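You operate a simulated robot arm through the tools that you are given. There is no shell and no other tool. Be economical: measure what you need, move in short steps, check, and stop when the job is done.

You are at the controls of a simulated two-armed robot. One attempt, no reset.

TASK
Hold the spin basket steady and put a wet cloth in, then the other across from it.
Fine: yellow first; then turn the small washer to spin and open its lid.

Only the result counts: the job must be done as asked and must still hold three seconds after the hand-in. Knocking over, shifting, dropping, spilling or breaking anything else fails it. A push-on lid holds only when it is set on centred and level and pressed home; a screw cap is set on level and turned clockwise until tight. Flat cloth is picked up by pressing the open fingertips on it (5 to 10 N) and closing them slowly along it; thin cloth reads only 2 to 8 mm in the jaws.

THE ROBOT
Two 7-joint arms with two-finger parallel grippers on one trunk, on a base that drives. Base frame: it is fixed to the floor where the robot stands at the start and does not move with it; the origin is under the middle of the robot, x ahead of it, y to its left, z up. Lengths are in mm, angles in degrees, forces in N, time in s.
The left shoulder is at the start at [70, 134, 1101], the right one opposite. Places, roughly: selector dial [500, 500, 700]; blue lid [600, 700, 700]; timer dial [700, 500, 700]; start button [600, 500, 700]. Payload 1.57 kg a hand.
The TCP of each hand is the grasp point between the finger pads, 30 mm short of the fingertips. In the tool frame z runs along the fingers and y along their closing line. Largest opening 80 mm; finger width 17, thickness 12; the body of the gripper, 40 by 82 mm, starts 80 mm behind the TCP.
Orientation is that of the tool frame in the base frame, as a unit quaternion [x, y, z, w]. With the fingers straight down and closing along the base's y, the tool's x points along the base's -x, its y along +y and its z along -z.

THE INTERFACE
- The arms move only by the tool step_arm. It takes "left_series", "right_series" or both (then of equal length, played together; a hand with none holds still); each is a list of rows, each a list of 2 entries, a list of its own where there are three numbers: the shift along the base's x, y, z in mm, then the turn, a rotation vector about the base's x, y, z in degrees. In form: [[[tx, ty, tz], [ax, ay, az]], ...]. A call has 1 to 10 rows; each row is the pose to reach, as a shift and turn from the pose commanded when the call began. "left_fingers" and "right_fingers" are, for a hand that has rows, the closure in counts, from 0 (fully open) to 255 (shut), set as the call begins (left out, the last holds). A row lasts 0.2 s, in which the tool goes at most 50 mm and 8.6 degrees; a call with a longer step from one row to the next is refused whole, and so is a gripper value outside its range. Where a pose cannot be reached the arm comes as near as it can. A force on the tool above 90 N (or 10 N above the force at the start of the call, whichever is more), or a blocked arm, ends the call early, and 0.2 s more pass. The fingers move at their own pace (about 153 mm/s each) and stop on an object; they squeeze with about 42 N. The grip force told is the motor's: it shows also when the fingers shut on nothing. Time passes only in rows, and 0.2 s behind the last, so rows that repeat a pose let the fingers close. The reply holds the time, the measured pose of the TCP, the force on the tool along the base axes, the opening and the grip force, in the units named above and with some noise.
- Cameras (640 x 400 px; columns grow to the right, rows downward): "scene" is now at [117.2, 45.6, 1311]; the picture's right is [0.56, -0.83, 0.00], its down [-0.60, -0.40, -0.69] and it looks along [0.57, 0.39, -0.72] (base axes); focal length 214 px, centre (320, 200). "left" rides on the left gripper at [72, 7, -122] in its tool frame; the picture's right is [-0.09, 1.00, 0.00], its down [-0.84, -0.08, -0.54] and it looks along [-0.54, -0.05, 0.84] (tool axes); focal length 238 px, centre (320, 200). "right" rides on the right gripper at [72, -7, -122] in its tool frame; the picture's right is [0.09, 1.00, 0.00], its down [-0.84, 0.08, -0.54] and it looks along [-0.54, 0.05, 0.84] (tool axes); focal length 238 px, centre (320, 200). There is no depth. A picture from a camera that has moved, and an enlarged one, comes with that camera's place and axes in the base frame and with its lens.
- camera(camera): a new picture of that camera. It takes no simulated time.
- slide_trunk(by): slides the trunk up (or, below 0, down) by that many mm; the arms and the scene camera ride with it, the base frame stays. It gives what a move gives, with no picture.
- drive_base(legs): drives the robot by 1 to 6 legs, each [ahead, left, turn to the left] in mm, mm and degrees, along the robot's own axes; the way and the turn of a leg run together, so that a leg with both is an arc; at most 1500 mm and 180 degrees a leg. The arms and the cameras ride along, it lands a little off, and it stops where it bumps. It gives what a move gives.
- pan_tilt(pan, tilt): turns the head with the scene camera to pan (to the left, within 86 degrees either way) and tilt (down, from -29 to 69), counted from straight ahead of the robot. It gives what a move gives.
- zoom(camera, box): a new picture of the part [left, top, right, bottom] of that camera's present view, enlarged. It takes no simulated time.
- sign_off(): hands the job in; it is judged then, once.

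Work in short steps. Places have to be worked out from the pictures, the camera data and where the tool is seen: move nearer, look again, correct. Check each grasp and each placing, and mend what went wrong. You have 120 turns and 108 pictures in all, those below and enlarged ones among them. Open the grippers and draw the arms clear of the work before you hand the job in, unless the task says otherwise.

The tools are called after "Request:" as a command line: name --argument value ..., lists and objects as JSON in quotes. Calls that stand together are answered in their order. step_arm: Moves the arms, as the interface text tells. Its arguments: {"type":"object","properties":{"left_series":{"type":"array"},"left_fingers":{"type":"number"},"right_series":{"type":"array"},"right_fingers":{"type":"number"}},"required":[]} The other tools are called the same way: slide_trunk (by) slides the trunk up or down; drive_base (legs) drives the base; pan_tilt (pan, tilt) turns the head that bears the scene camera; camera (camera) takes a picture; zoom (camera, box) takes an enlarged picture of a part of a camera's view; sign_off () hands the job in.

At the start:

```text
clock: 0.0
left_tool_pos: [341.3, 419.9, 1133.6]
left_ee_rot: [0.0, 1.0, 0.0, 0.0]
left_wrist_force: [-0.8, 0.0, -0.4]
left_gripper_width: 79.9
left_finger_force: 0.0
right_tool_pos: [444.9, 47.2, 1115.1]
right_ee_rot: [-0.001, 1.0, 0.0, -0.001]
right_wrist_force: [0.1, 0.0, -0.1]
right_gripper_width: 80.1
right_finger_force: 0.1
trunk travel left (down, up): [-675.0, 265.0]
robot x, y, heading: [-0.2, 0.2, 0.0]
head pan, tilt: [34.1, 46.2]
```

scene: 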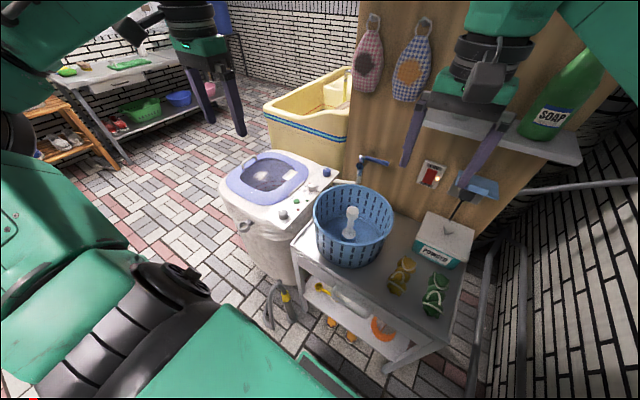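
right: 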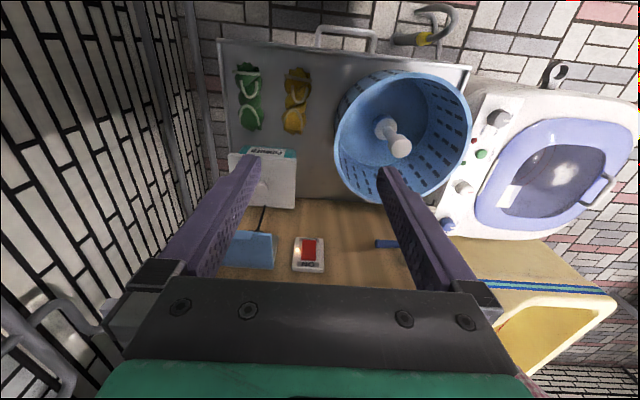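
left: 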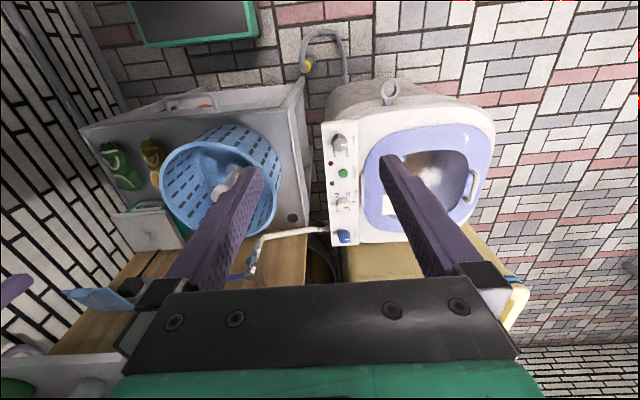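

The first pictures show a blue basket, a yellow and a green rolled cloth on a trolley, and a washer with a blue lid. I zoom in for detail.

Request:
zoom --camera "scene" --box '[290, 160, 490, 340]'

Request:
zoom --camera "scene" --box '[210, 140, 350, 240]'

Request:
zoom --camera "left" --box '[310, 70, 510, 250]'

```text
2.22 times, centred on (390, 250) of scene
camera zoom: at [117.2, 45.6, 1311.0], right [0.56, -0.83, 0.0], down [-0.6, -0.4, -0.69], along [0.57, 0.39, -0.72], focal length 477 px, centre (164, 89)
```

zoom: 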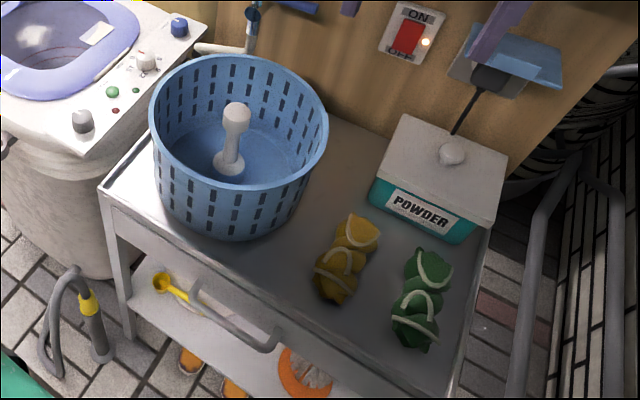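

```text
4.00 times, centred on (280, 190) of scene
camera zoom: at [117.2, 45.6, 1311.0], right [0.56, -0.83, 0.0], down [-0.6, -0.4, -0.69], along [0.57, 0.39, -0.72], focal length 858 px, centre (480, 240)
```

zoom: 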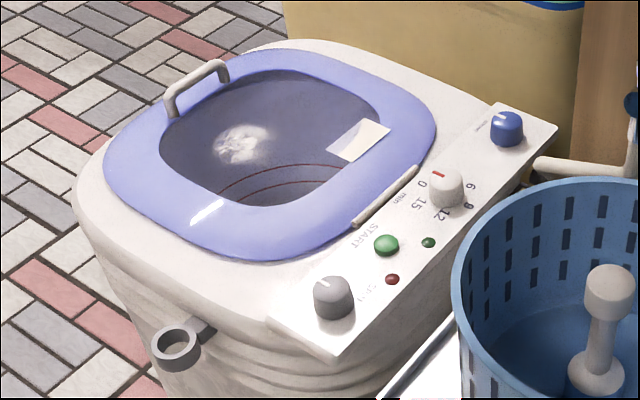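

```text
2.22 times, centred on (410, 160) of left
camera zoom: at [270.2, 424.2, 1255.9], right [0.09, 1.0, 0.0], down [0.84, -0.08, 0.54], along [0.54, -0.05, -0.84], focal length 530 px, centre (120, 289)
```

zoom: 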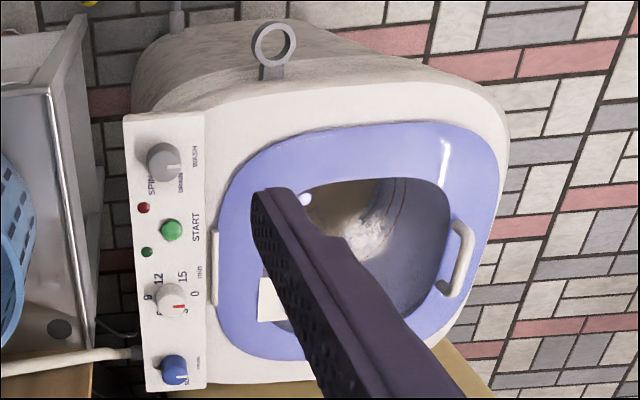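

Triangulating: yellow cloth ≈[470,0,706], green ≈[476,-91,706], spindle top ≈[494,188,870]. I bring the right hand over the yellow cloth at a safe height and look.

Request:
step_arm --right_series '[[[5, -10, -25], [0, 0, 0]], [[10, -20, -50], [0, 0, 0]], [[15, -30, -75], [0, 0, 0]], [[20, -40, -100], [0, 0, 0]], [[22, -47, -130], [0, 0, 0]], [[22, -47, -160], [0, 0, 0]], [[22, -47, -190], [0, 0, 0]], [[22, -47, -220], [0, 0, 0]], [[22, -47, -240], [0, 0, 0]], [[22, -47, -240], [0, 0, 0]]]' --right_fingers 40

Request:
camera --camera "right"

Request:
camera --camera "scene"

```text
clock: 2.2
left_tool_pos: [340.8, 418.5, 1133.8]
left_ee_rot: [0.001, 1.0, 0.0, -0.001]
left_wrist_force: [-1.1, 0.0, 0.2]
left_gripper_width: 80.1
left_finger_force: 0.0
right_tool_pos: [468.8, 0.9, 874.9]
right_ee_rot: [0.0, 1.0, 0.0, -0.001]
right_wrist_force: [-0.3, 0.6, 0.6]
right_gripper_width: 67.4
right_finger_force: 0.0
trunk travel left (down, up): [-675.0, 265.0]
robot x, y, heading: [2.8, 2.4, -0.2]
head pan, tilt: [34.1, 46.2]
```

```text
101 pictures are left
camera right: at [396.0, -7.5, 997.4], right [-0.09, 1.0, 0.0], down [0.84, 0.08, 0.54], along [0.54, 0.05, -0.84], focal length 238 px, centre (320, 200)
```

right: 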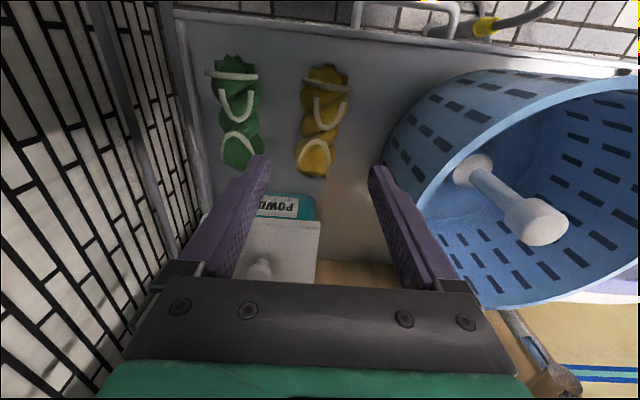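

```text
100 pictures are left
camera scene: at [117.1, 45.4, 1311.0], right [0.56, -0.83, 0.0], down [-0.6, -0.4, -0.69], along [0.57, 0.39, -0.72], focal length 214 px, centre (320, 200)
```

scene: 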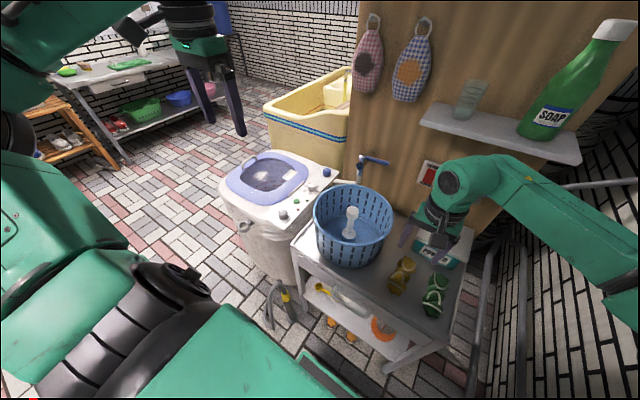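

Basket rim is about z 840, radius ≈115, centre ≈(503,193). I move the left hand over the +y side of the rim and look from there.

Request:
step_arm --left_series '[[[20, -12, -20], [0, 0, 0]], [[40, -26, -40], [0, 0, 0]], [[60, -40, -60], [0, 0, 0]], [[80, -54, -80], [0, 0, 0]], [[100, -68, -100], [0, 0, 0]], [[120, -82, -120], [0, 0, 0]], [[140, -96, -140], [0, 0, 0]], [[160, -110, -165], [0, 0, 0]], [[162, -112, -175], [0, 0, 0]], [[162, -112, -175], [0, 0, 0]]]'

Request:
camera --camera "left"

Request:
zoom --camera "scene" --box '[270, 120, 470, 300]'

```text
clock: 4.4
left_tool_pos: [503.2, 305.9, 959.3]
left_ee_rot: [0.0, 1.0, 0.0, 0.0]
left_wrist_force: [-0.5, -0.1, 0.5]
left_gripper_width: 79.9
left_finger_force: 0.0
right_tool_pos: [467.3, 1.0, 875.4]
right_ee_rot: [0.0, 1.0, -0.001, 0.001]
right_wrist_force: [0.0, -0.6, -0.3]
right_gripper_width: 67.5
right_finger_force: 0.1
trunk travel left (down, up): [-675.0, 265.0]
robot x, y, heading: [1.0, -0.7, 0.1]
head pan, tilt: [34.1, 46.2]
```

```text
99 pictures are left
camera left: at [432.3, 311.6, 1081.2], right [0.09, 1.0, 0.0], down [0.84, -0.08, 0.54], along [0.54, -0.05, -0.84], focal length 238 px, centre (320, 200)
```

left: 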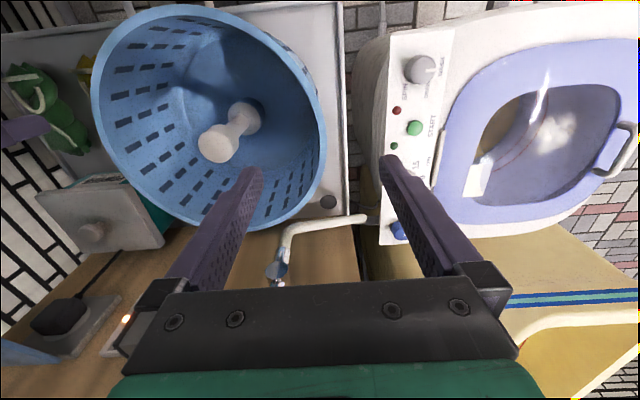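

```text
2.22 times, centred on (370, 210) of scene
camera zoom: at [117.2, 45.4, 1311.0], right [0.56, -0.83, 0.0], down [-0.6, -0.4, -0.69], along [0.57, 0.39, -0.72], focal length 477 px, centre (209, 178)
```

zoom: 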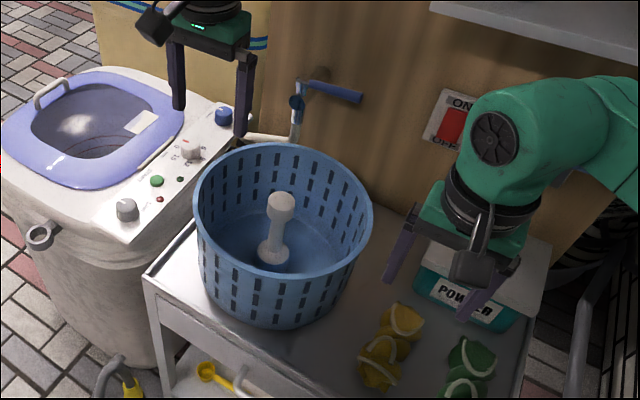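

Both views agree: rim's +y point at about (505,308,840), the faucet pipe is clear at x≈684. I lower the left hand to straddle the rim, fingers half open.

Request:
step_arm --left_series '[[[1, 1, -20], [0, 0, 0]], [[2, 2, -40], [0, 0, 0]], [[2, 2, -60], [0, 0, 0]], [[2, 2, -80], [0, 0, 0]], [[2, 2, -95], [0, 0, 0]], [[2, 2, -95], [0, 0, 0]]]' --left_fingers 100

Request:
camera --camera "left"

Request:
zoom --camera "scene" --box '[300, 140, 400, 240]'

```text
clock: 5.8
left_tool_pos: [506.1, 307.3, 864.3]
left_ee_rot: [0.0, 1.0, 0.0, 0.001]
left_wrist_force: [0.0, -0.1, -0.1]
left_gripper_width: 48.7
left_finger_force: 0.1
right_tool_pos: [468.7, 0.2, 875.8]
right_ee_rot: [0.001, 1.0, -0.001, 0.0]
right_wrist_force: [0.6, 0.3, -1.0]
right_gripper_width: 67.2
right_finger_force: 0.1
trunk travel left (down, up): [-675.0, 265.0]
robot x, y, heading: [-1.3, 0.4, 0.2]
head pan, tilt: [34.1, 46.2]
```

```text
97 pictures are left
camera left: at [434.5, 313.5, 986.8], right [0.09, 1.0, 0.0], down [0.84, -0.08, 0.54], along [0.54, -0.05, -0.84], focal length 238 px, centre (320, 200)
```

left: 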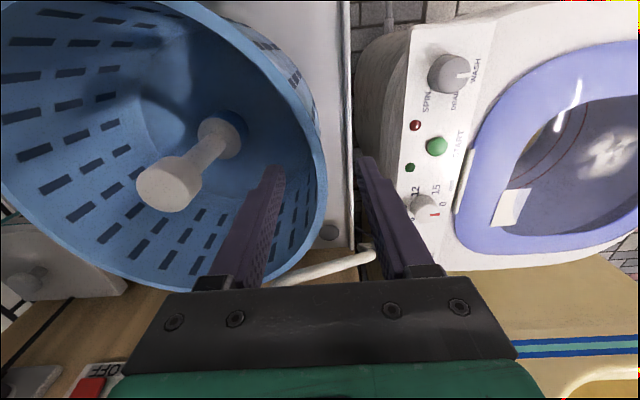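

```text
4.00 times, centred on (350, 190) of scene
camera zoom: at [117.1, 45.4, 1311.0], right [0.56, -0.83, 0.0], down [-0.6, -0.4, -0.69], along [0.57, 0.39, -0.72], focal length 858 px, centre (200, 240)
```

zoom: 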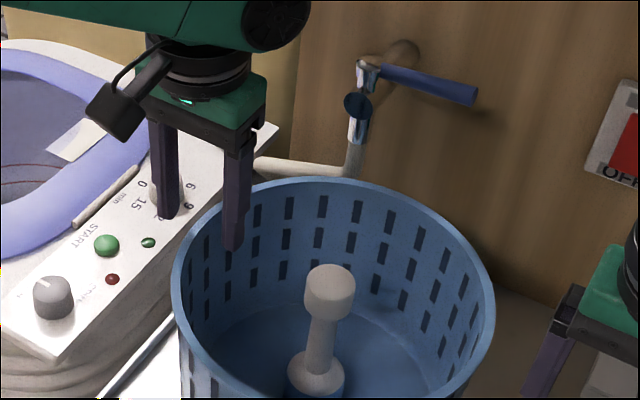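

Rim is near y≈309, well between the fingers. Lower another 28 mm and look.

Request:
step_arm --left_series '[[[0, 0, -14], [0, 0, 0]], [[0, 0, -28], [0, 0, 0]], [[0, 0, -28], [0, 0, 0]]]' --left_fingers 170

Request:
camera --camera "left"

Request:
zoom --camera "scene" --box '[300, 160, 380, 220]'

```text
clock: 6.6
left_tool_pos: [504.6, 308.4, 837.4]
left_ee_rot: [0.0, 1.0, 0.0, 0.0]
left_wrist_force: [-0.5, 0.7, 0.6]
left_gripper_width: 26.4
left_finger_force: 0.1
right_tool_pos: [468.5, -0.4, 876.4]
right_ee_rot: [0.001, 1.0, 0.0, 0.0]
right_wrist_force: [0.2, 0.1, 0.0]
right_gripper_width: 67.3
right_finger_force: 0.0
trunk travel left (down, up): [-675.0, 265.0]
robot x, y, heading: [3.0, -3.0, 0.1]
head pan, tilt: [34.1, 46.2]
```

```text
95 pictures are left
camera left: at [434.7, 314.5, 959.2], right [0.09, 1.0, 0.0], down [0.84, -0.08, 0.54], along [0.54, -0.05, -0.84], focal length 238 px, centre (320, 200)
```

left: 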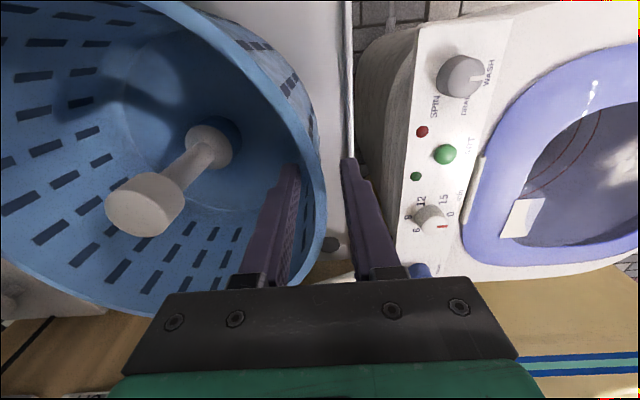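

```text
6.67 times, centred on (340, 190) of scene
camera zoom: at [117.1, 45.4, 1311.0], right [0.56, -0.83, 0.0], down [-0.6, -0.4, -0.69], along [0.57, 0.39, -0.72], focal length 1430 px, centre (187, 267)
```

zoom: 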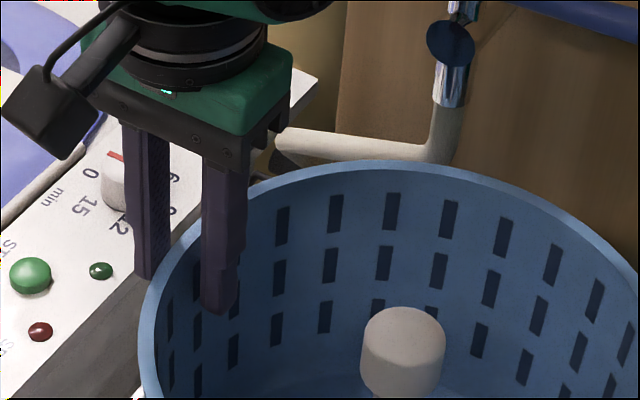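

The fingers straddle the rim roughly evenly. I close the left hand on it.

Request:
step_arm --left_series '[[[0, 0, 0], [0, 0, 0]], [[0, 0, 0], [0, 0, 0]], [[0, 0, 0], [0, 0, 0]]]' --left_fingers 235

Request:
camera --camera "left"

```text
clock: 7.4
left_tool_pos: [504.8, 309.7, 838.6]
left_ee_rot: [0.0, 1.0, 0.0, 0.0]
left_wrist_force: [1.0, -0.4, 3.4]
left_gripper_width: 7.6
left_finger_force: 26.9
right_tool_pos: [468.9, -0.6, 875.7]
right_ee_rot: [0.0, 1.0, 0.0, 0.0]
right_wrist_force: [-0.3, 0.5, 0.3]
right_gripper_width: 67.6
right_finger_force: 0.0
trunk travel left (down, up): [-675.0, 265.0]
robot x, y, heading: [0.0, 0.8, -0.1]
head pan, tilt: [34.1, 46.2]
```

```text
93 pictures are left
camera left: at [435.0, 314.4, 959.6], right [0.09, 1.0, 0.0], down [0.84, -0.08, 0.54], along [0.54, -0.05, -0.84], focal length 238 px, centre (320, 200)
```

left: 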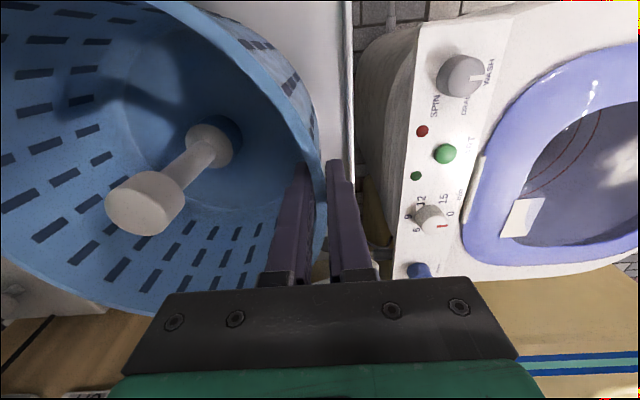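

Rim is held (7.6 mm, 27 N) and the basket didn't move. Table ≈ z 678; I lower the right hand over the yellow cloth, stopping at TCP 740 to look.

Request:
step_arm --right_series '[[[2, 0, -25], [0, 0, 0]], [[5, -1, -50], [0, 0, 0]], [[5, -1, -75], [0, 0, 0]], [[5, -1, -100], [0, 0, 0]], [[5, -1, -120], [0, 0, 0]], [[5, -1, -136], [0, 0, 0]], [[5, -1, -136], [0, 0, 0]]]' --right_fingers 0

Request:
camera --camera "right"

Request:
zoom --camera "scene" --box '[370, 200, 480, 320]'

```text
clock: 9.0
left_tool_pos: [506.1, 308.4, 836.6]
left_ee_rot: [-0.001, 1.0, 0.001, 0.0]
left_wrist_force: [1.7, 1.2, 3.9]
left_gripper_width: 7.5
left_finger_force: 27.0
right_tool_pos: [473.0, -1.5, 739.0]
right_ee_rot: [-0.001, 1.0, 0.0, 0.0]
right_wrist_force: [-0.4, 0.2, 0.2]
right_gripper_width: 80.1
right_finger_force: 0.0
trunk travel left (down, up): [-675.0, 265.0]
robot x, y, heading: [1.4, -0.1, 0.1]
head pan, tilt: [34.1, 46.2]
```

```text
92 pictures are left
camera right: at [400.8, -9.2, 861.0], right [-0.09, 1.0, 0.0], down [0.84, 0.08, 0.54], along [0.54, 0.05, -0.84], focal length 238 px, centre (320, 200)
```

right: 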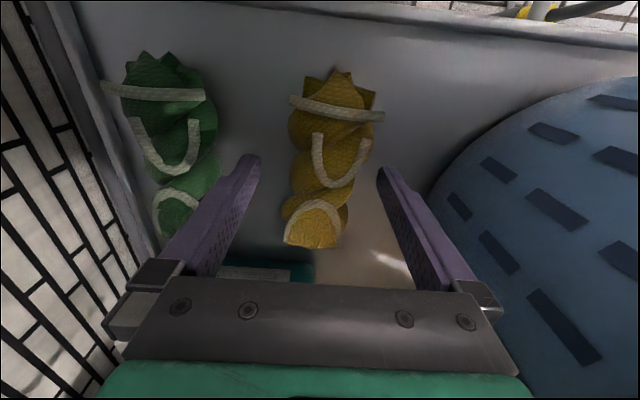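

```text
3.33 times, centred on (425, 260) of scene
camera zoom: at [116.9, 45.5, 1311.1], right [0.56, -0.83, 0.0], down [-0.6, -0.4, -0.69], along [0.57, 0.39, -0.72], focal length 715 px, centre (-30, 0)
```

zoom: 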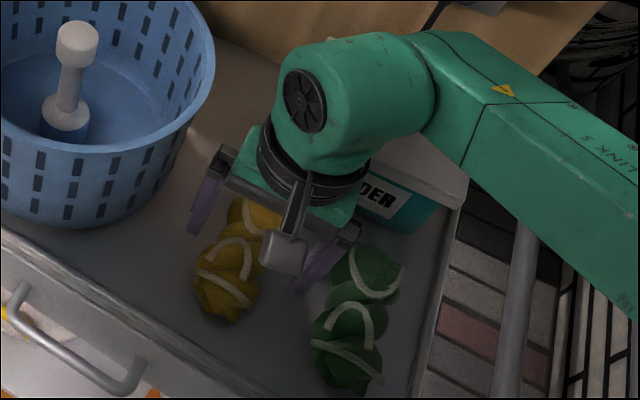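

Cloth centre is about (480,2), ~47 wide. Shift slightly and lower to TCP 713, watching force.

Request:
step_arm --right_series '[[[6, 3, 0], [0, 0, 0]], [[6, 3, -10], [0, 0, 0]], [[6, 3, -20], [0, 0, 0]], [[6, 3, -26], [0, 0, 0]], [[6, 3, -26], [0, 0, 0]]]'

Request:
camera --camera "right"

```text
clock: 10.2
left_tool_pos: [500.8, 308.3, 839.6]
left_ee_rot: [0.0, 1.0, 0.001, 0.002]
left_wrist_force: [0.9, 0.0, 2.1]
left_gripper_width: 7.2
left_finger_force: 15.8
right_tool_pos: [479.3, 3.9, 719.5]
right_ee_rot: [-0.001, 1.0, 0.001, 0.007]
right_wrist_force: [10.4, -6.8, 51.6]
right_gripper_width: 79.8
right_finger_force: 0.0
trunk travel left (down, up): [-675.0, 265.0]
robot x, y, heading: [-1.3, 1.6, 0.0]
head pan, tilt: [34.1, 46.2]
```

```text
90 pictures are left
camera right: at [405.1, -4.8, 841.3], right [-0.09, 1.0, 0.0], down [0.83, 0.08, 0.55], along [0.55, 0.05, -0.83], focal length 238 px, centre (320, 200)
```

right: 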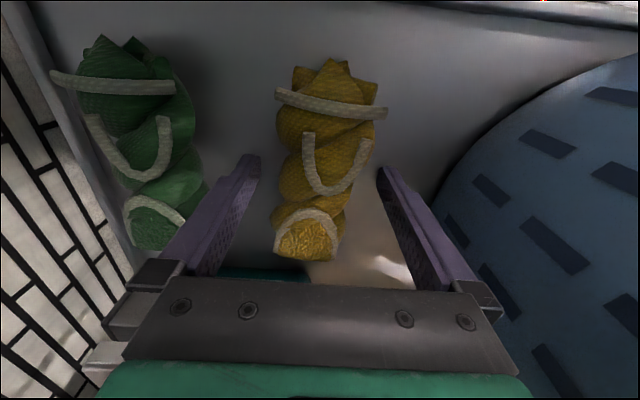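

Strong upward force: fingertips are probably on the table at ~689. I back off 8 mm from the commanded pose and check.

Request:
step_arm --right_series '[[[0, 0, 8], [0, 0, 0]], [[0, 0, 9], [0, 0, 0]]]'

Request:
zoom --camera "scene" --box '[300, 160, 480, 320]'

Request:
camera --camera "left"

```text
clock: 10.8
left_tool_pos: [503.6, 309.3, 834.9]
left_ee_rot: [0.0, 1.0, 0.0, 0.0]
left_wrist_force: [0.1, 1.8, 3.7]
left_gripper_width: 7.0
left_finger_force: 24.6
right_tool_pos: [476.1, 3.4, 719.8]
right_ee_rot: [-0.001, 1.0, -0.001, -0.002]
right_wrist_force: [-0.7, -1.1, 0.7]
right_gripper_width: 79.5
right_finger_force: 0.0
trunk travel left (down, up): [-675.0, 265.0]
robot x, y, heading: [0.7, -1.0, 0.0]
head pan, tilt: [34.1, 46.2]
```

```text
2.50 times, centred on (390, 240) of scene
camera zoom: at [116.5, 45.6, 1310.5], right [0.56, -0.83, 0.0], down [-0.6, -0.4, -0.69], along [0.57, 0.39, -0.72], focal length 536 px, centre (145, 100)
```

zoom: 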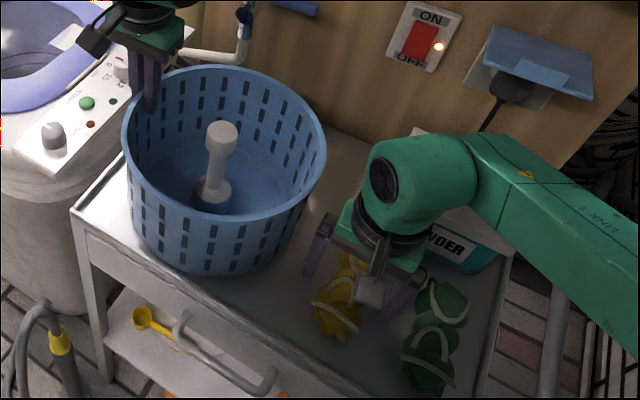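

```text
88 pictures are left
camera left: at [434.2, 314.7, 959.0], right [0.09, 1.0, 0.0], down [0.84, -0.08, 0.54], along [0.54, -0.05, -0.84], focal length 238 px, centre (320, 200)
```

left: 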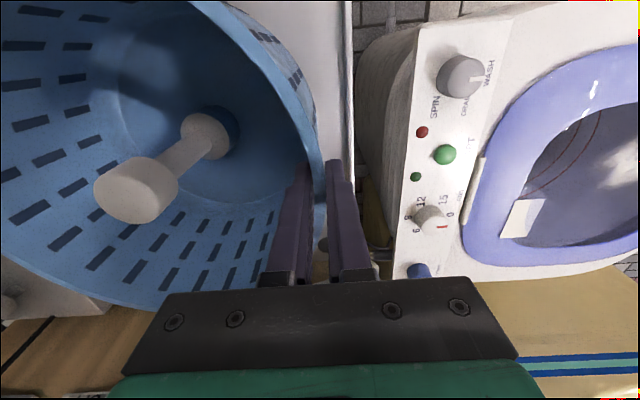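

The table is at ~z 689 (force gone now); basket looks shifted only by a few mm. I close the right hand slowly on the yellow cloth.

Request:
step_arm --right_series '[[[0, 0, 1], [0, 0, 0]], [[0, 0, 1], [0, 0, 0]], [[0, 0, 1], [0, 0, 0]], [[0, 0, 1], [0, 0, 0]]]' --right_fingers 200

Request:
camera --camera "right"

Request:
camera --camera "left"

```text
clock: 11.8
left_tool_pos: [505.3, 308.2, 837.1]
left_ee_rot: [0.0, 1.0, 0.001, 0.0]
left_wrist_force: [-0.1, 0.1, 1.2]
left_gripper_width: 6.8
left_finger_force: 7.5
right_tool_pos: [479.2, 3.6, 723.9]
right_ee_rot: [0.0, 1.0, 0.0, 0.0]
right_wrist_force: [0.7, -0.7, -2.5]
right_gripper_width: 53.8
right_finger_force: 42.5
trunk travel left (down, up): [-675.0, 265.0]
robot x, y, heading: [1.6, 2.3, -0.0]
head pan, tilt: [34.1, 46.2]
```

```text
87 pictures are left
camera right: at [407.1, -4.3, 845.3], right [-0.09, 1.0, 0.0], down [0.84, 0.08, 0.54], along [0.54, 0.05, -0.84], focal length 238 px, centre (320, 200)
```

right: 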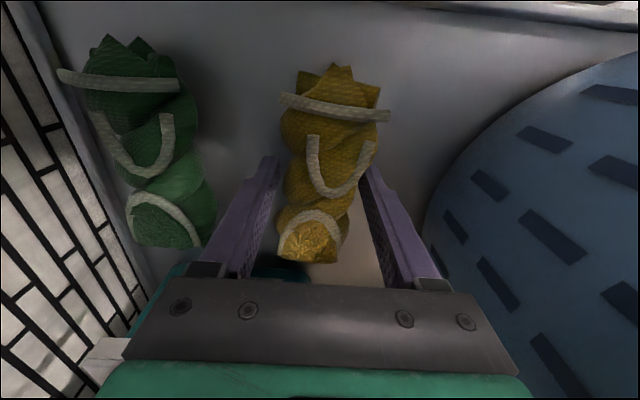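

```text
86 pictures are left
camera left: at [434.9, 314.7, 959.2], right [0.09, 1.0, 0.0], down [0.84, -0.08, 0.54], along [0.54, -0.05, -0.84], focal length 238 px, centre (320, 200)
```

left: 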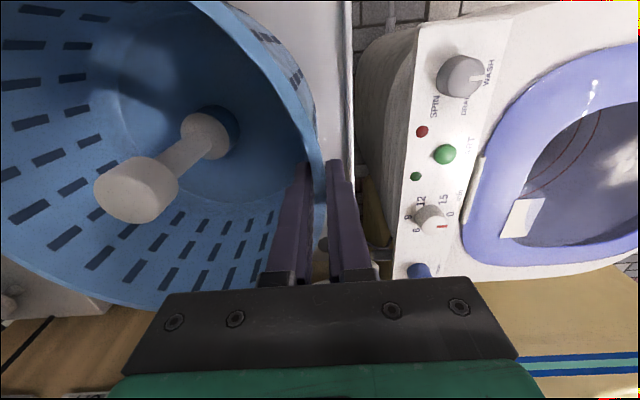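

Yellow held at 54 mm with 42 N. The left grip sagged because its count target was nearly reached, so I tighten it to 255 and lift the yellow.

Request:
step_arm --left_series '[[[0, 0, 0], [0, 0, 0]], [[0, 0, 0], [0, 0, 0]], [[0, 0, 0], [0, 0, 0]], [[0, 0, 0], [0, 0, 0]], [[0, 0, 0], [0, 0, 0]], [[0, 0, 0], [0, 0, 0]]]' --left_fingers 255 --right_series '[[[0, 0, 10], [0, 0, 0]], [[0, 0, 25], [0, 0, 0]], [[0, 0, 45], [0, 0, 0]], [[0, 0, 70], [0, 0, 0]], [[0, 0, 95], [0, 0, 0]], [[0, 0, 95], [0, 0, 0]]]'

Request:
camera --camera "right"

Request:
camera --camera "left"

```text
clock: 13.2
left_tool_pos: [506.1, 310.0, 837.8]
left_ee_rot: [0.0, 1.0, 0.001, 0.0]
left_wrist_force: [0.8, -0.5, 3.5]
left_gripper_width: 6.4
left_finger_force: 26.1
right_tool_pos: [477.8, 2.9, 817.5]
right_ee_rot: [-0.001, 1.0, 0.001, 0.0]
right_wrist_force: [0.5, 0.4, 0.6]
right_gripper_width: 17.4
right_finger_force: 0.2
trunk travel left (down, up): [-675.0, 265.0]
robot x, y, heading: [1.3, 0.6, 0.2]
head pan, tilt: [34.1, 46.2]
```

```text
85 pictures are left
camera right: at [405.9, -5.2, 939.1], right [-0.09, 1.0, 0.0], down [0.84, 0.08, 0.54], along [0.54, 0.05, -0.84], focal length 238 px, centre (320, 200)
```

right: 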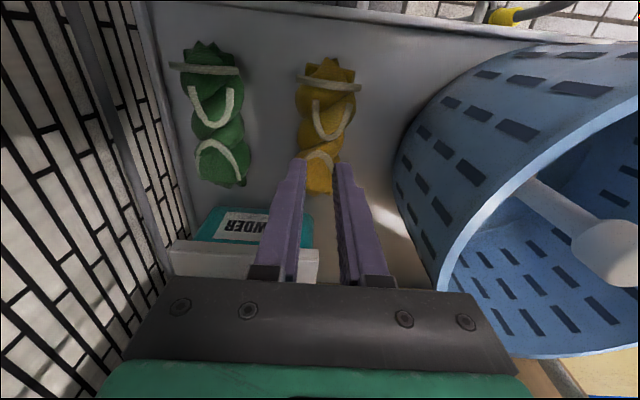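

```text
84 pictures are left
camera left: at [434.6, 314.5, 959.5], right [0.09, 1.0, 0.0], down [0.84, -0.08, 0.54], along [0.54, -0.05, -0.84], focal length 238 px, centre (320, 200)
```

left: 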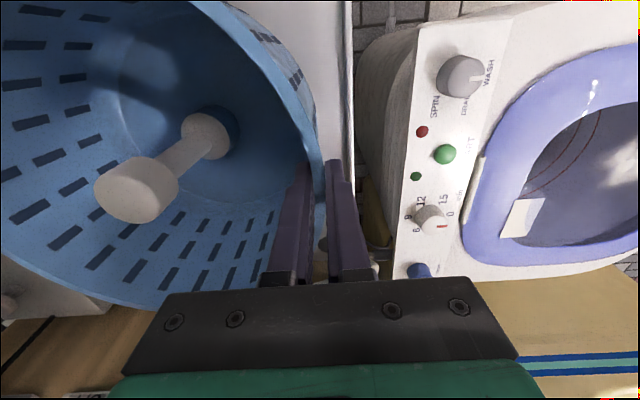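

The cloth slipped out (17 mm now); it lies in the same place. I zoom in to find a better grip spot.

Request:
zoom --camera "right" --box '[150, 20, 420, 210]'

Request:
zoom --camera "scene" --box '[380, 240, 460, 320]'

```text
2.11 times, centred on (285, 115) of right
camera zoom: at [405.9, -5.2, 939.1], right [-0.09, 1.0, 0.0], down [0.84, 0.08, 0.54], along [0.54, 0.05, -0.84], focal length 502 px, centre (394, 379)
```

zoom: 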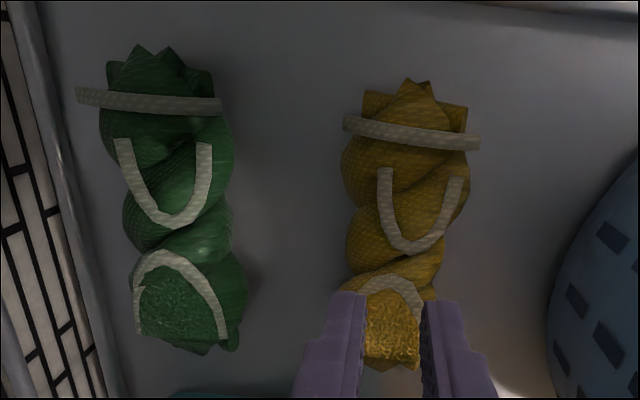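

```text
5.00 times, centred on (420, 280) of scene
camera zoom: at [116.9, 45.4, 1311.1], right [0.56, -0.83, 0.0], down [-0.6, -0.4, -0.69], along [0.57, 0.39, -0.72], focal length 1072 px, centre (-180, -200)
```

zoom: 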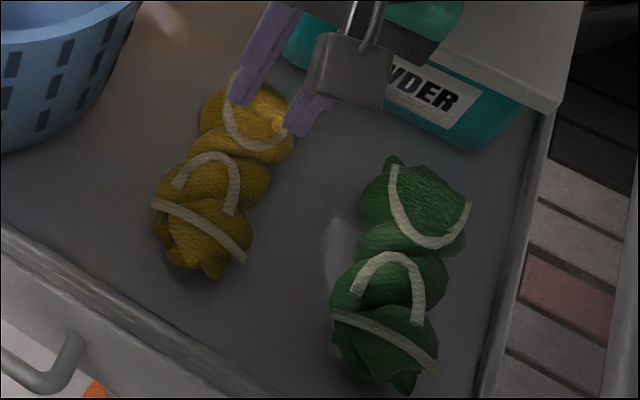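

The waist of the twist is at about x≈486, y≈3. I reopen, go to x 487 and descend to TCP 719 (tips just on the table).

Request:
step_arm --right_series '[[[0, 0, 0], [0, 0, 0]], [[8, -1, -15], [0, 0, 0]], [[8, -1, -40], [0, 0, 0]], [[8, -1, -65], [0, 0, 0]], [[8, -1, -85], [0, 0, 0]], [[8, -1, -95], [0, 0, 0]], [[8, -1, -98], [0, 0, 0]], [[8, -1, -99], [0, 0, 0]]]' --right_fingers 0

Request:
camera --camera "right"

```text
clock: 15.0
left_tool_pos: [504.6, 308.6, 837.9]
left_ee_rot: [0.0, 1.0, 0.0, 0.001]
left_wrist_force: [0.0, -1.7, 3.1]
left_gripper_width: 6.3
left_finger_force: 25.6
right_tool_pos: [486.1, 2.0, 720.3]
right_ee_rot: [0.0, 1.0, 0.001, 0.001]
right_wrist_force: [0.4, 0.4, 6.9]
right_gripper_width: 79.8
right_finger_force: 0.1
trunk travel left (down, up): [-675.0, 265.0]
robot x, y, heading: [-0.7, 0.1, -0.1]
head pan, tilt: [34.1, 46.2]
```

```text
81 pictures are left
camera right: at [414.6, -5.7, 842.1], right [-0.09, 1.0, 0.0], down [0.84, 0.08, 0.54], along [0.54, 0.05, -0.84], focal length 238 px, centre (320, 200)
```

right: 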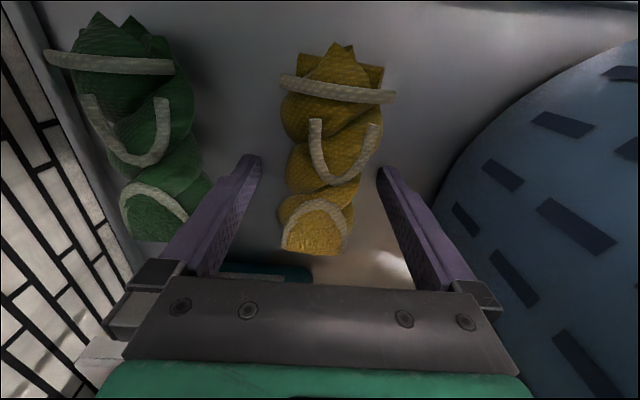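

Tips lightly on the table (7 N), fingers around the waist. I close fully and hold.

Request:
step_arm --right_series '[[[0, 0, 0], [0, 0, 0]], [[0, 0, 0], [0, 0, 0]], [[0, 0, 0], [0, 0, 0]], [[0, 0, 0], [0, 0, 0]]]' --right_fingers 255

Request:
step_arm --right_series '[[[0, 0, 3], [0, 0, 0]], [[0, 0, 6], [0, 0, 0]], [[0, 0, 10], [0, 0, 0]], [[0, 0, 15], [0, 0, 0]], [[0, 0, 15], [0, 0, 0]]]'

Request:
camera --camera "right"

```text
clock: 16.0
left_tool_pos: [504.7, 309.1, 838.4]
left_ee_rot: [0.0, 1.0, 0.001, 0.001]
left_wrist_force: [0.4, -1.9, 2.6]
left_gripper_width: 6.3
left_finger_force: 26.2
right_tool_pos: [486.6, 1.7, 720.5]
right_ee_rot: [0.0, 1.0, 0.0, 0.001]
right_wrist_force: [2.7, -1.8, 11.0]
right_gripper_width: 54.9
right_finger_force: 41.7
trunk travel left (down, up): [-675.0, 265.0]
robot x, y, heading: [1.9, -3.4, -0.2]
head pan, tilt: [34.1, 46.2]
```

```text
clock: 17.2
left_tool_pos: [505.1, 309.5, 836.4]
left_ee_rot: [0.0, 1.0, 0.001, 0.0]
left_wrist_force: [0.2, 0.7, 3.4]
left_gripper_width: 6.6
left_finger_force: 26.1
right_tool_pos: [486.4, 1.2, 733.4]
right_ee_rot: [0.0, 1.0, 0.0, 0.0]
right_wrist_force: [0.5, 0.8, -1.8]
right_gripper_width: 54.5
right_finger_force: 42.3
trunk travel left (down, up): [-675.0, 265.0]
robot x, y, heading: [0.5, -1.7, -0.0]
head pan, tilt: [34.1, 46.2]
```

```text
80 pictures are left
camera right: at [414.0, -6.0, 855.8], right [-0.09, 1.0, 0.0], down [0.84, 0.08, 0.54], along [0.54, 0.05, -0.84], focal length 238 px, centre (320, 200)
```

right: 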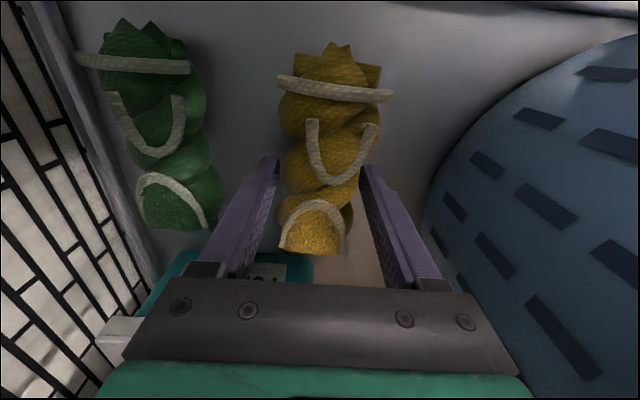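

It rises with the hand this time. I lift slowly.

Request:
step_arm --right_series '[[[0, 0, 5], [0, 0, 0]], [[0, 0, 13], [0, 0, 0]], [[0, 0, 22], [0, 0, 0]], [[0, 0, 32], [0, 0, 0]], [[0, 0, 42], [0, 0, 0]], [[0, 0, 52], [0, 0, 0]], [[0, 0, 62], [0, 0, 0]], [[0, 0, 70], [0, 0, 0]], [[0, 0, 76], [0, 0, 0]], [[0, 0, 80], [0, 0, 0]]]'

Request:
camera --camera "right"

```text
clock: 19.4
left_tool_pos: [505.1, 309.3, 838.1]
left_ee_rot: [0.0, 1.0, 0.001, 0.0]
left_wrist_force: [0.3, 0.3, 3.2]
left_gripper_width: 6.8
left_finger_force: 26.3
right_tool_pos: [486.9, 1.0, 815.5]
right_ee_rot: [0.0, 1.0, 0.0, 0.001]
right_wrist_force: [0.5, 0.0, -1.5]
right_gripper_width: 54.4
right_finger_force: 42.1
trunk travel left (down, up): [-675.0, 265.0]
robot x, y, heading: [-2.3, -0.3, 0.1]
head pan, tilt: [34.1, 46.2]
```

```text
79 pictures are left
camera right: at [415.1, -6.7, 936.6], right [-0.09, 1.0, 0.0], down [0.84, 0.08, 0.54], along [0.54, 0.05, -0.84], focal length 238 px, centre (320, 200)
```

right: 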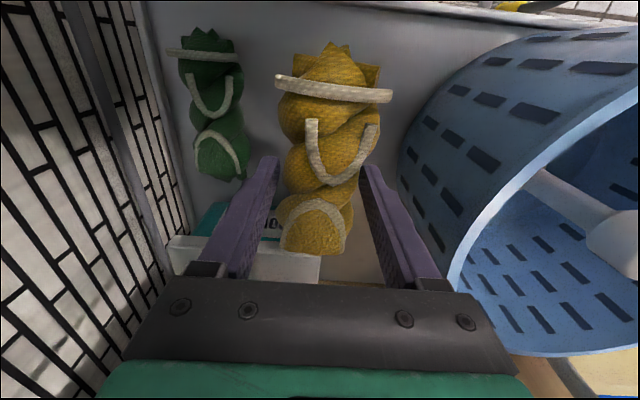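

The cloth is firmly held. I raise it above the rim while turning it 45° about vertical, so it can lie tangentially at the (+x,−y) side, clear of the left hand.

Request:
step_arm --right_series '[[[0, 0, 8], [0, 0, 4]], [[0, 0, 18], [0, 0, 9]], [[0, 0, 29], [0, 0, 14]], [[0, 0, 41], [0, 0, 20]], [[0, 0, 53], [0, 0, 26]], [[0, 0, 65], [0, 0, 32]], [[0, 0, 77], [0, 0, 38]], [[0, 0, 87], [0, 0, 42]], [[0, 0, 92], [0, 0, 45]], [[0, 0, 92], [0, 0, 45]]]'

Request:
camera --camera "right"

Request:
camera --camera "scene"

```text
clock: 21.6
left_tool_pos: [505.7, 308.9, 837.1]
left_ee_rot: [0.0, 1.0, 0.002, 0.001]
left_wrist_force: [-0.3, -0.3, 2.9]
left_gripper_width: 6.5
left_finger_force: 26.0
right_tool_pos: [486.4, 3.6, 892.1]
right_ee_rot: [-0.326, 0.945, 0.0, -0.001]
right_wrist_force: [-0.9, -0.4, -2.4]
right_gripper_width: 54.3
right_finger_force: 42.6
right hand out of reach, approached as far as the arm can: row 8, 9, 10
trunk travel left (down, up): [-675.0, 265.0]
robot x, y, heading: [-1.0, -3.1, -0.2]
head pan, tilt: [34.1, 46.2]
```

```text
78 pictures are left
camera right: at [433.8, -48.3, 1014.0], right [-0.69, 0.73, 0.0], down [0.61, 0.58, 0.54], along [0.39, 0.37, -0.84], focal length 238 px, centre (320, 200)
```

right: 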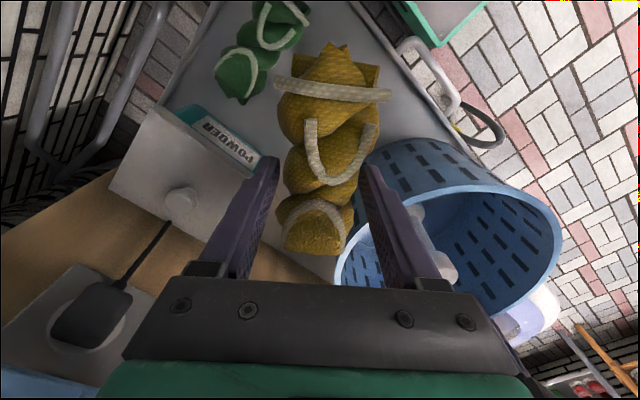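

```text
77 pictures are left
camera scene: at [117.1, 45.5, 1311.0], right [0.56, -0.83, 0.0], down [-0.6, -0.4, -0.69], along [0.57, 0.39, -0.72], focal length 214 px, centre (320, 200)
```

scene: 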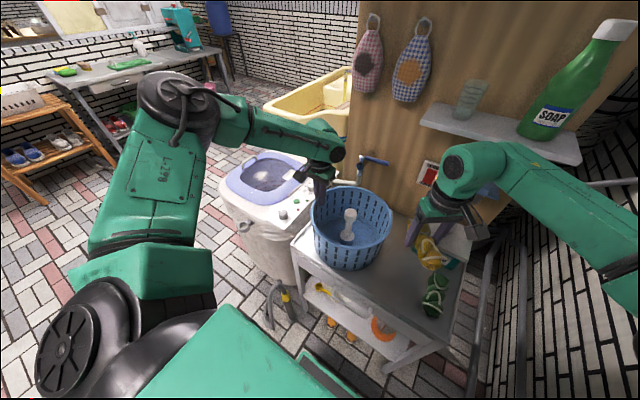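

The wrist limits at ~38°, so I use 36°: place yellow at (531,150), green later opposite at (469,234). I turn back slightly and carry the cloth over the basket.

Request:
step_arm --right_series '[[[0, 0, 0], [0, 0, -5]], [[0, 0, 0], [0, 0, -9]], [[5, 12, 3], [0, 0, -9]], [[12, 32, 3], [0, 0, -9]], [[18, 54, 3], [0, 0, -9]], [[25, 76, 3], [0, 0, -9]], [[32, 98, 3], [0, 0, -9]], [[39, 120, 3], [0, 0, -9]], [[44, 138, 3], [0, 0, -9]], [[44, 149, 3], [0, 0, -9]]]'

Request:
camera --camera "right"

Request:
zoom --camera "scene" --box '[290, 130, 450, 290]'

```text
clock: 23.8
left_tool_pos: [505.6, 308.7, 837.8]
left_ee_rot: [-0.001, 1.0, 0.0, 0.0]
left_wrist_force: [0.3, 0.1, 3.4]
left_gripper_width: 6.2
left_finger_force: 26.1
right_tool_pos: [502.1, 116.0, 890.8]
right_ee_rot: [-0.251, 0.968, 0.0, 0.001]
right_wrist_force: [0.2, -0.5, -1.8]
right_gripper_width: 54.2
right_finger_force: 41.9
right hand out of reach, approached as far as the arm can: row 7, 8, 9, 10
trunk travel left (down, up): [-675.0, 265.0]
robot x, y, heading: [-0.5, 2.4, -0.1]
head pan, tilt: [34.1, 46.2]
```

```text
76 pictures are left
camera right: at [442.4, 74.0, 1013.7], right [-0.56, 0.83, 0.0], down [0.69, 0.47, 0.54], along [0.45, 0.31, -0.84], focal length 238 px, centre (320, 200)
```

right: 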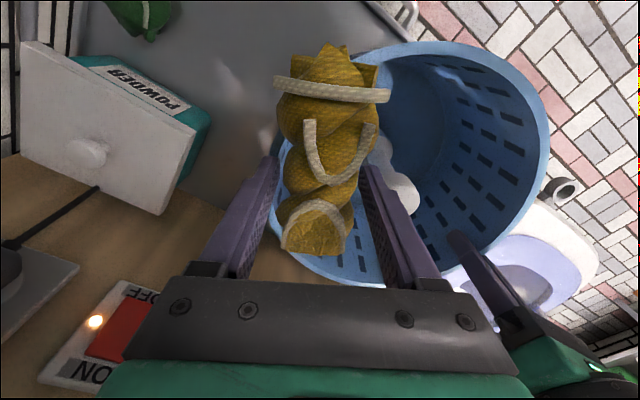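

```text
2.50 times, centred on (370, 210) of scene
camera zoom: at [117.1, 45.6, 1311.0], right [0.56, -0.83, 0.0], down [-0.6, -0.4, -0.69], along [0.57, 0.39, -0.72], focal length 536 px, centre (195, 175)
```

zoom: 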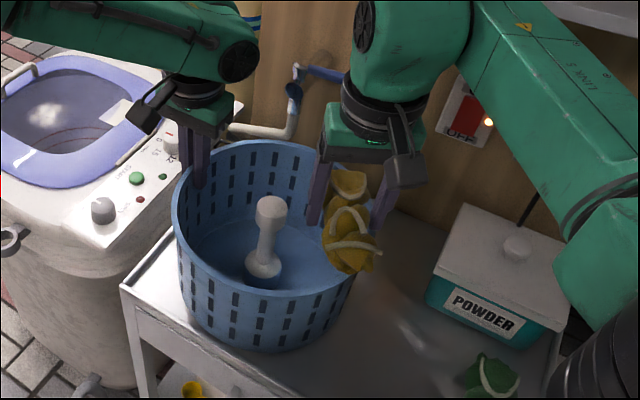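

The right arm runs out of reach toward the basket. I'd better drive the robot left so the basket is more central; first I check the floor on the left-front with the head camera.

Request:
pan_tilt --pan 50 --tilt 69

Request:
camera --camera "scene"

```text
clock: 24.7
left_tool_pos: [505.3, 309.2, 836.9]
left_ee_rot: [0.001, 1.0, 0.001, 0.0]
left_wrist_force: [0.3, 0.4, 3.7]
left_gripper_width: 7.0
left_finger_force: 26.6
right_tool_pos: [501.6, 116.1, 891.4]
right_ee_rot: [-0.25, 0.968, 0.001, 0.001]
right_wrist_force: [0.6, -0.9, -1.7]
right_gripper_width: 54.1
right_finger_force: 42.0
trunk travel left (down, up): [-675.0, 265.0]
robot x, y, heading: [-1.5, -3.3, -0.0]
head pan, tilt: [50.0, 68.8]
```

```text
74 pictures are left
camera scene: at [86.6, 43.5, 1284.0], right [0.77, -0.64, 0.0], down [-0.6, -0.71, -0.36], along [0.23, 0.28, -0.93], focal length 214 px, centre (320, 200)
```

scene: 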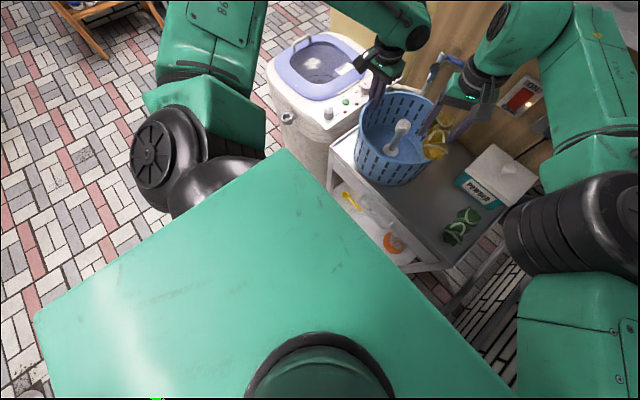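

The floor to the left looks clear enough for ~150 mm. First I release the rim gently, raise the left hand, and pull the right hand with the cloth back and up.

Request:
step_arm --left_series '[[[0, 0, 0], [0, 0, 0]], [[0, 0, 0], [0, 0, 0]], [[0, 0, 15], [0, 0, 0]], [[0, 0, 35], [0, 0, 0]], [[0, 0, 60], [0, 0, 0]], [[0, 0, 85], [0, 0, 0]], [[0, 0, 100], [0, 0, 0]], [[0, 0, 100], [0, 0, 0]]]' --left_fingers 150 --right_series '[[[-15, -25, 0], [0, 0, 0]], [[-25, -45, 0], [0, 0, 0]], [[-35, -65, 5], [0, 0, -5]], [[-38, -80, 10], [0, 0, -10]], [[-41, -90, 15], [0, 0, -15]], [[-41, -90, 25], [0, 0, -20]], [[-41, -90, 35], [0, 0, -20]], [[-41, -90, 35], [0, 0, -20]]]'

Request:
camera --camera "scene"

Request:
camera --camera "left"

```text
clock: 26.5
left_tool_pos: [505.2, 308.3, 934.6]
left_ee_rot: [0.0, 1.0, 0.0, 0.0]
left_wrist_force: [0.0, 0.1, -0.3]
left_gripper_width: 33.3
left_finger_force: 0.1
right_tool_pos: [463.8, 26.4, 926.2]
right_ee_rot: [-0.079, 0.997, 0.0, 0.0]
right_wrist_force: [0.2, 0.7, -1.5]
right_gripper_width: 54.0
right_finger_force: 42.4
trunk travel left (down, up): [-675.0, 265.0]
robot x, y, heading: [-0.5, -1.2, 0.0]
head pan, tilt: [50.0, 68.8]
```

```text
73 pictures are left
camera scene: at [87.2, 43.4, 1283.8], right [0.77, -0.64, 0.0], down [-0.6, -0.71, -0.36], along [0.23, 0.28, -0.93], focal length 214 px, centre (320, 200)
```

scene: 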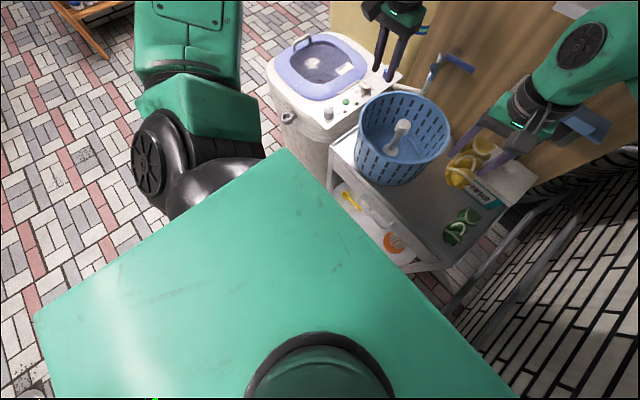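

```text
72 pictures are left
camera left: at [435.2, 314.3, 1058.0], right [0.09, 1.0, 0.0], down [0.84, -0.08, 0.54], along [0.54, -0.05, -0.84], focal length 238 px, centre (320, 200)
```

left: 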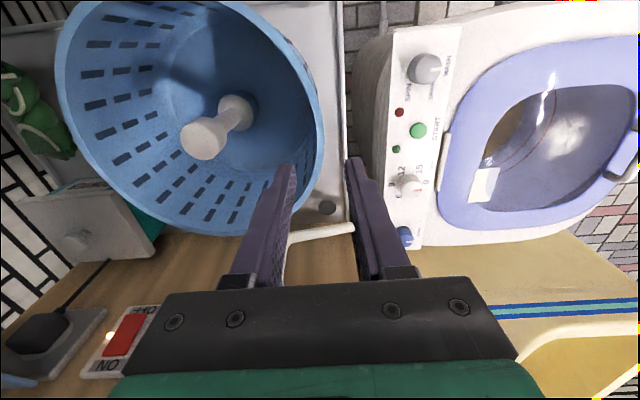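

Basket released in place, centre ≈(499,196). Now I drive 150 mm to the left.

Request:
drive_base --legs '[[0, 150, 0]]'

Request:
pan_tilt --pan 10 --tilt 55

Request:
camera --camera "scene"

Request:
camera --camera "left"

```text
clock: 27.8
left_tool_pos: [504.8, 455.4, 935.6]
left_ee_rot: [-0.001, 1.0, 0.001, 0.0]
left_wrist_force: [0.0, 0.0, 0.0]
left_gripper_width: 33.1
left_finger_force: 0.1
right_tool_pos: [462.9, 173.5, 927.4]
right_ee_rot: [-0.08, 0.997, 0.0, 0.0]
right_wrist_force: [-1.1, 1.3, -2.4]
right_gripper_width: 53.9
right_finger_force: 41.7
trunk travel left (down, up): [-675.0, 265.0]
robot x, y, heading: [-1.4, 146.4, 0.2]
head pan, tilt: [50.0, 68.8]
```

```text
clock: 28.9
left_tool_pos: [505.1, 456.6, 934.3]
left_ee_rot: [-0.002, 1.0, 0.001, 0.0]
left_wrist_force: [-0.4, 0.0, 0.4]
left_gripper_width: 33.1
left_finger_force: 0.1
right_tool_pos: [463.1, 174.5, 925.7]
right_ee_rot: [-0.08, 0.997, 0.0, 0.001]
right_wrist_force: [-0.2, 0.2, -1.4]
right_gripper_width: 54.0
right_finger_force: 42.0
trunk travel left (down, up): [-675.0, 265.0]
robot x, y, heading: [-1.5, 143.2, 0.2]
head pan, tilt: [10.0, 55.0]
```

```text
71 pictures are left
camera scene: at [121.7, 159.5, 1299.3], right [0.18, -0.98, 0.0], down [-0.81, -0.15, -0.57], along [0.56, 0.1, -0.82], focal length 214 px, centre (320, 200)
```

scene: 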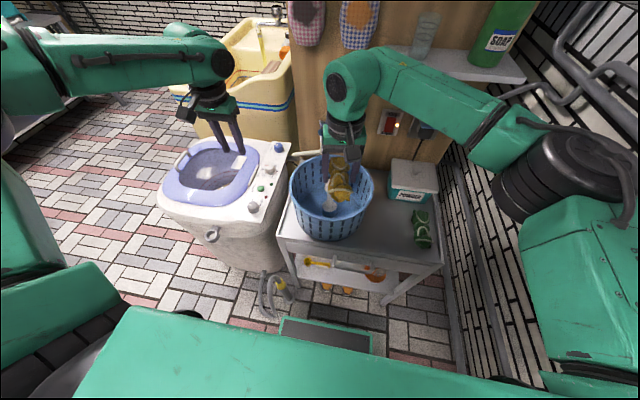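

```text
70 pictures are left
camera left: at [433.7, 461.7, 1057.9], right [0.09, 1.0, 0.0], down [0.84, -0.08, 0.54], along [0.54, -0.05, -0.84], focal length 238 px, centre (320, 200)
```

left: 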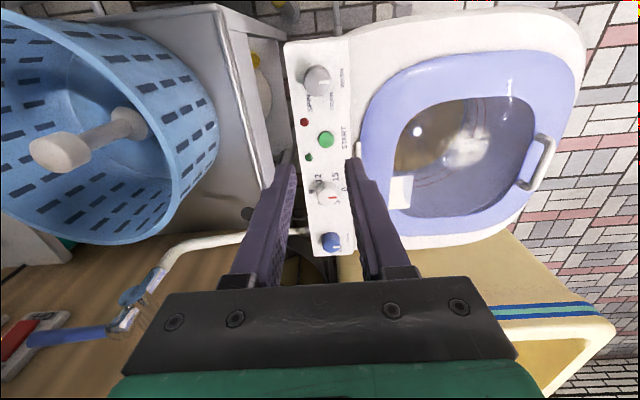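

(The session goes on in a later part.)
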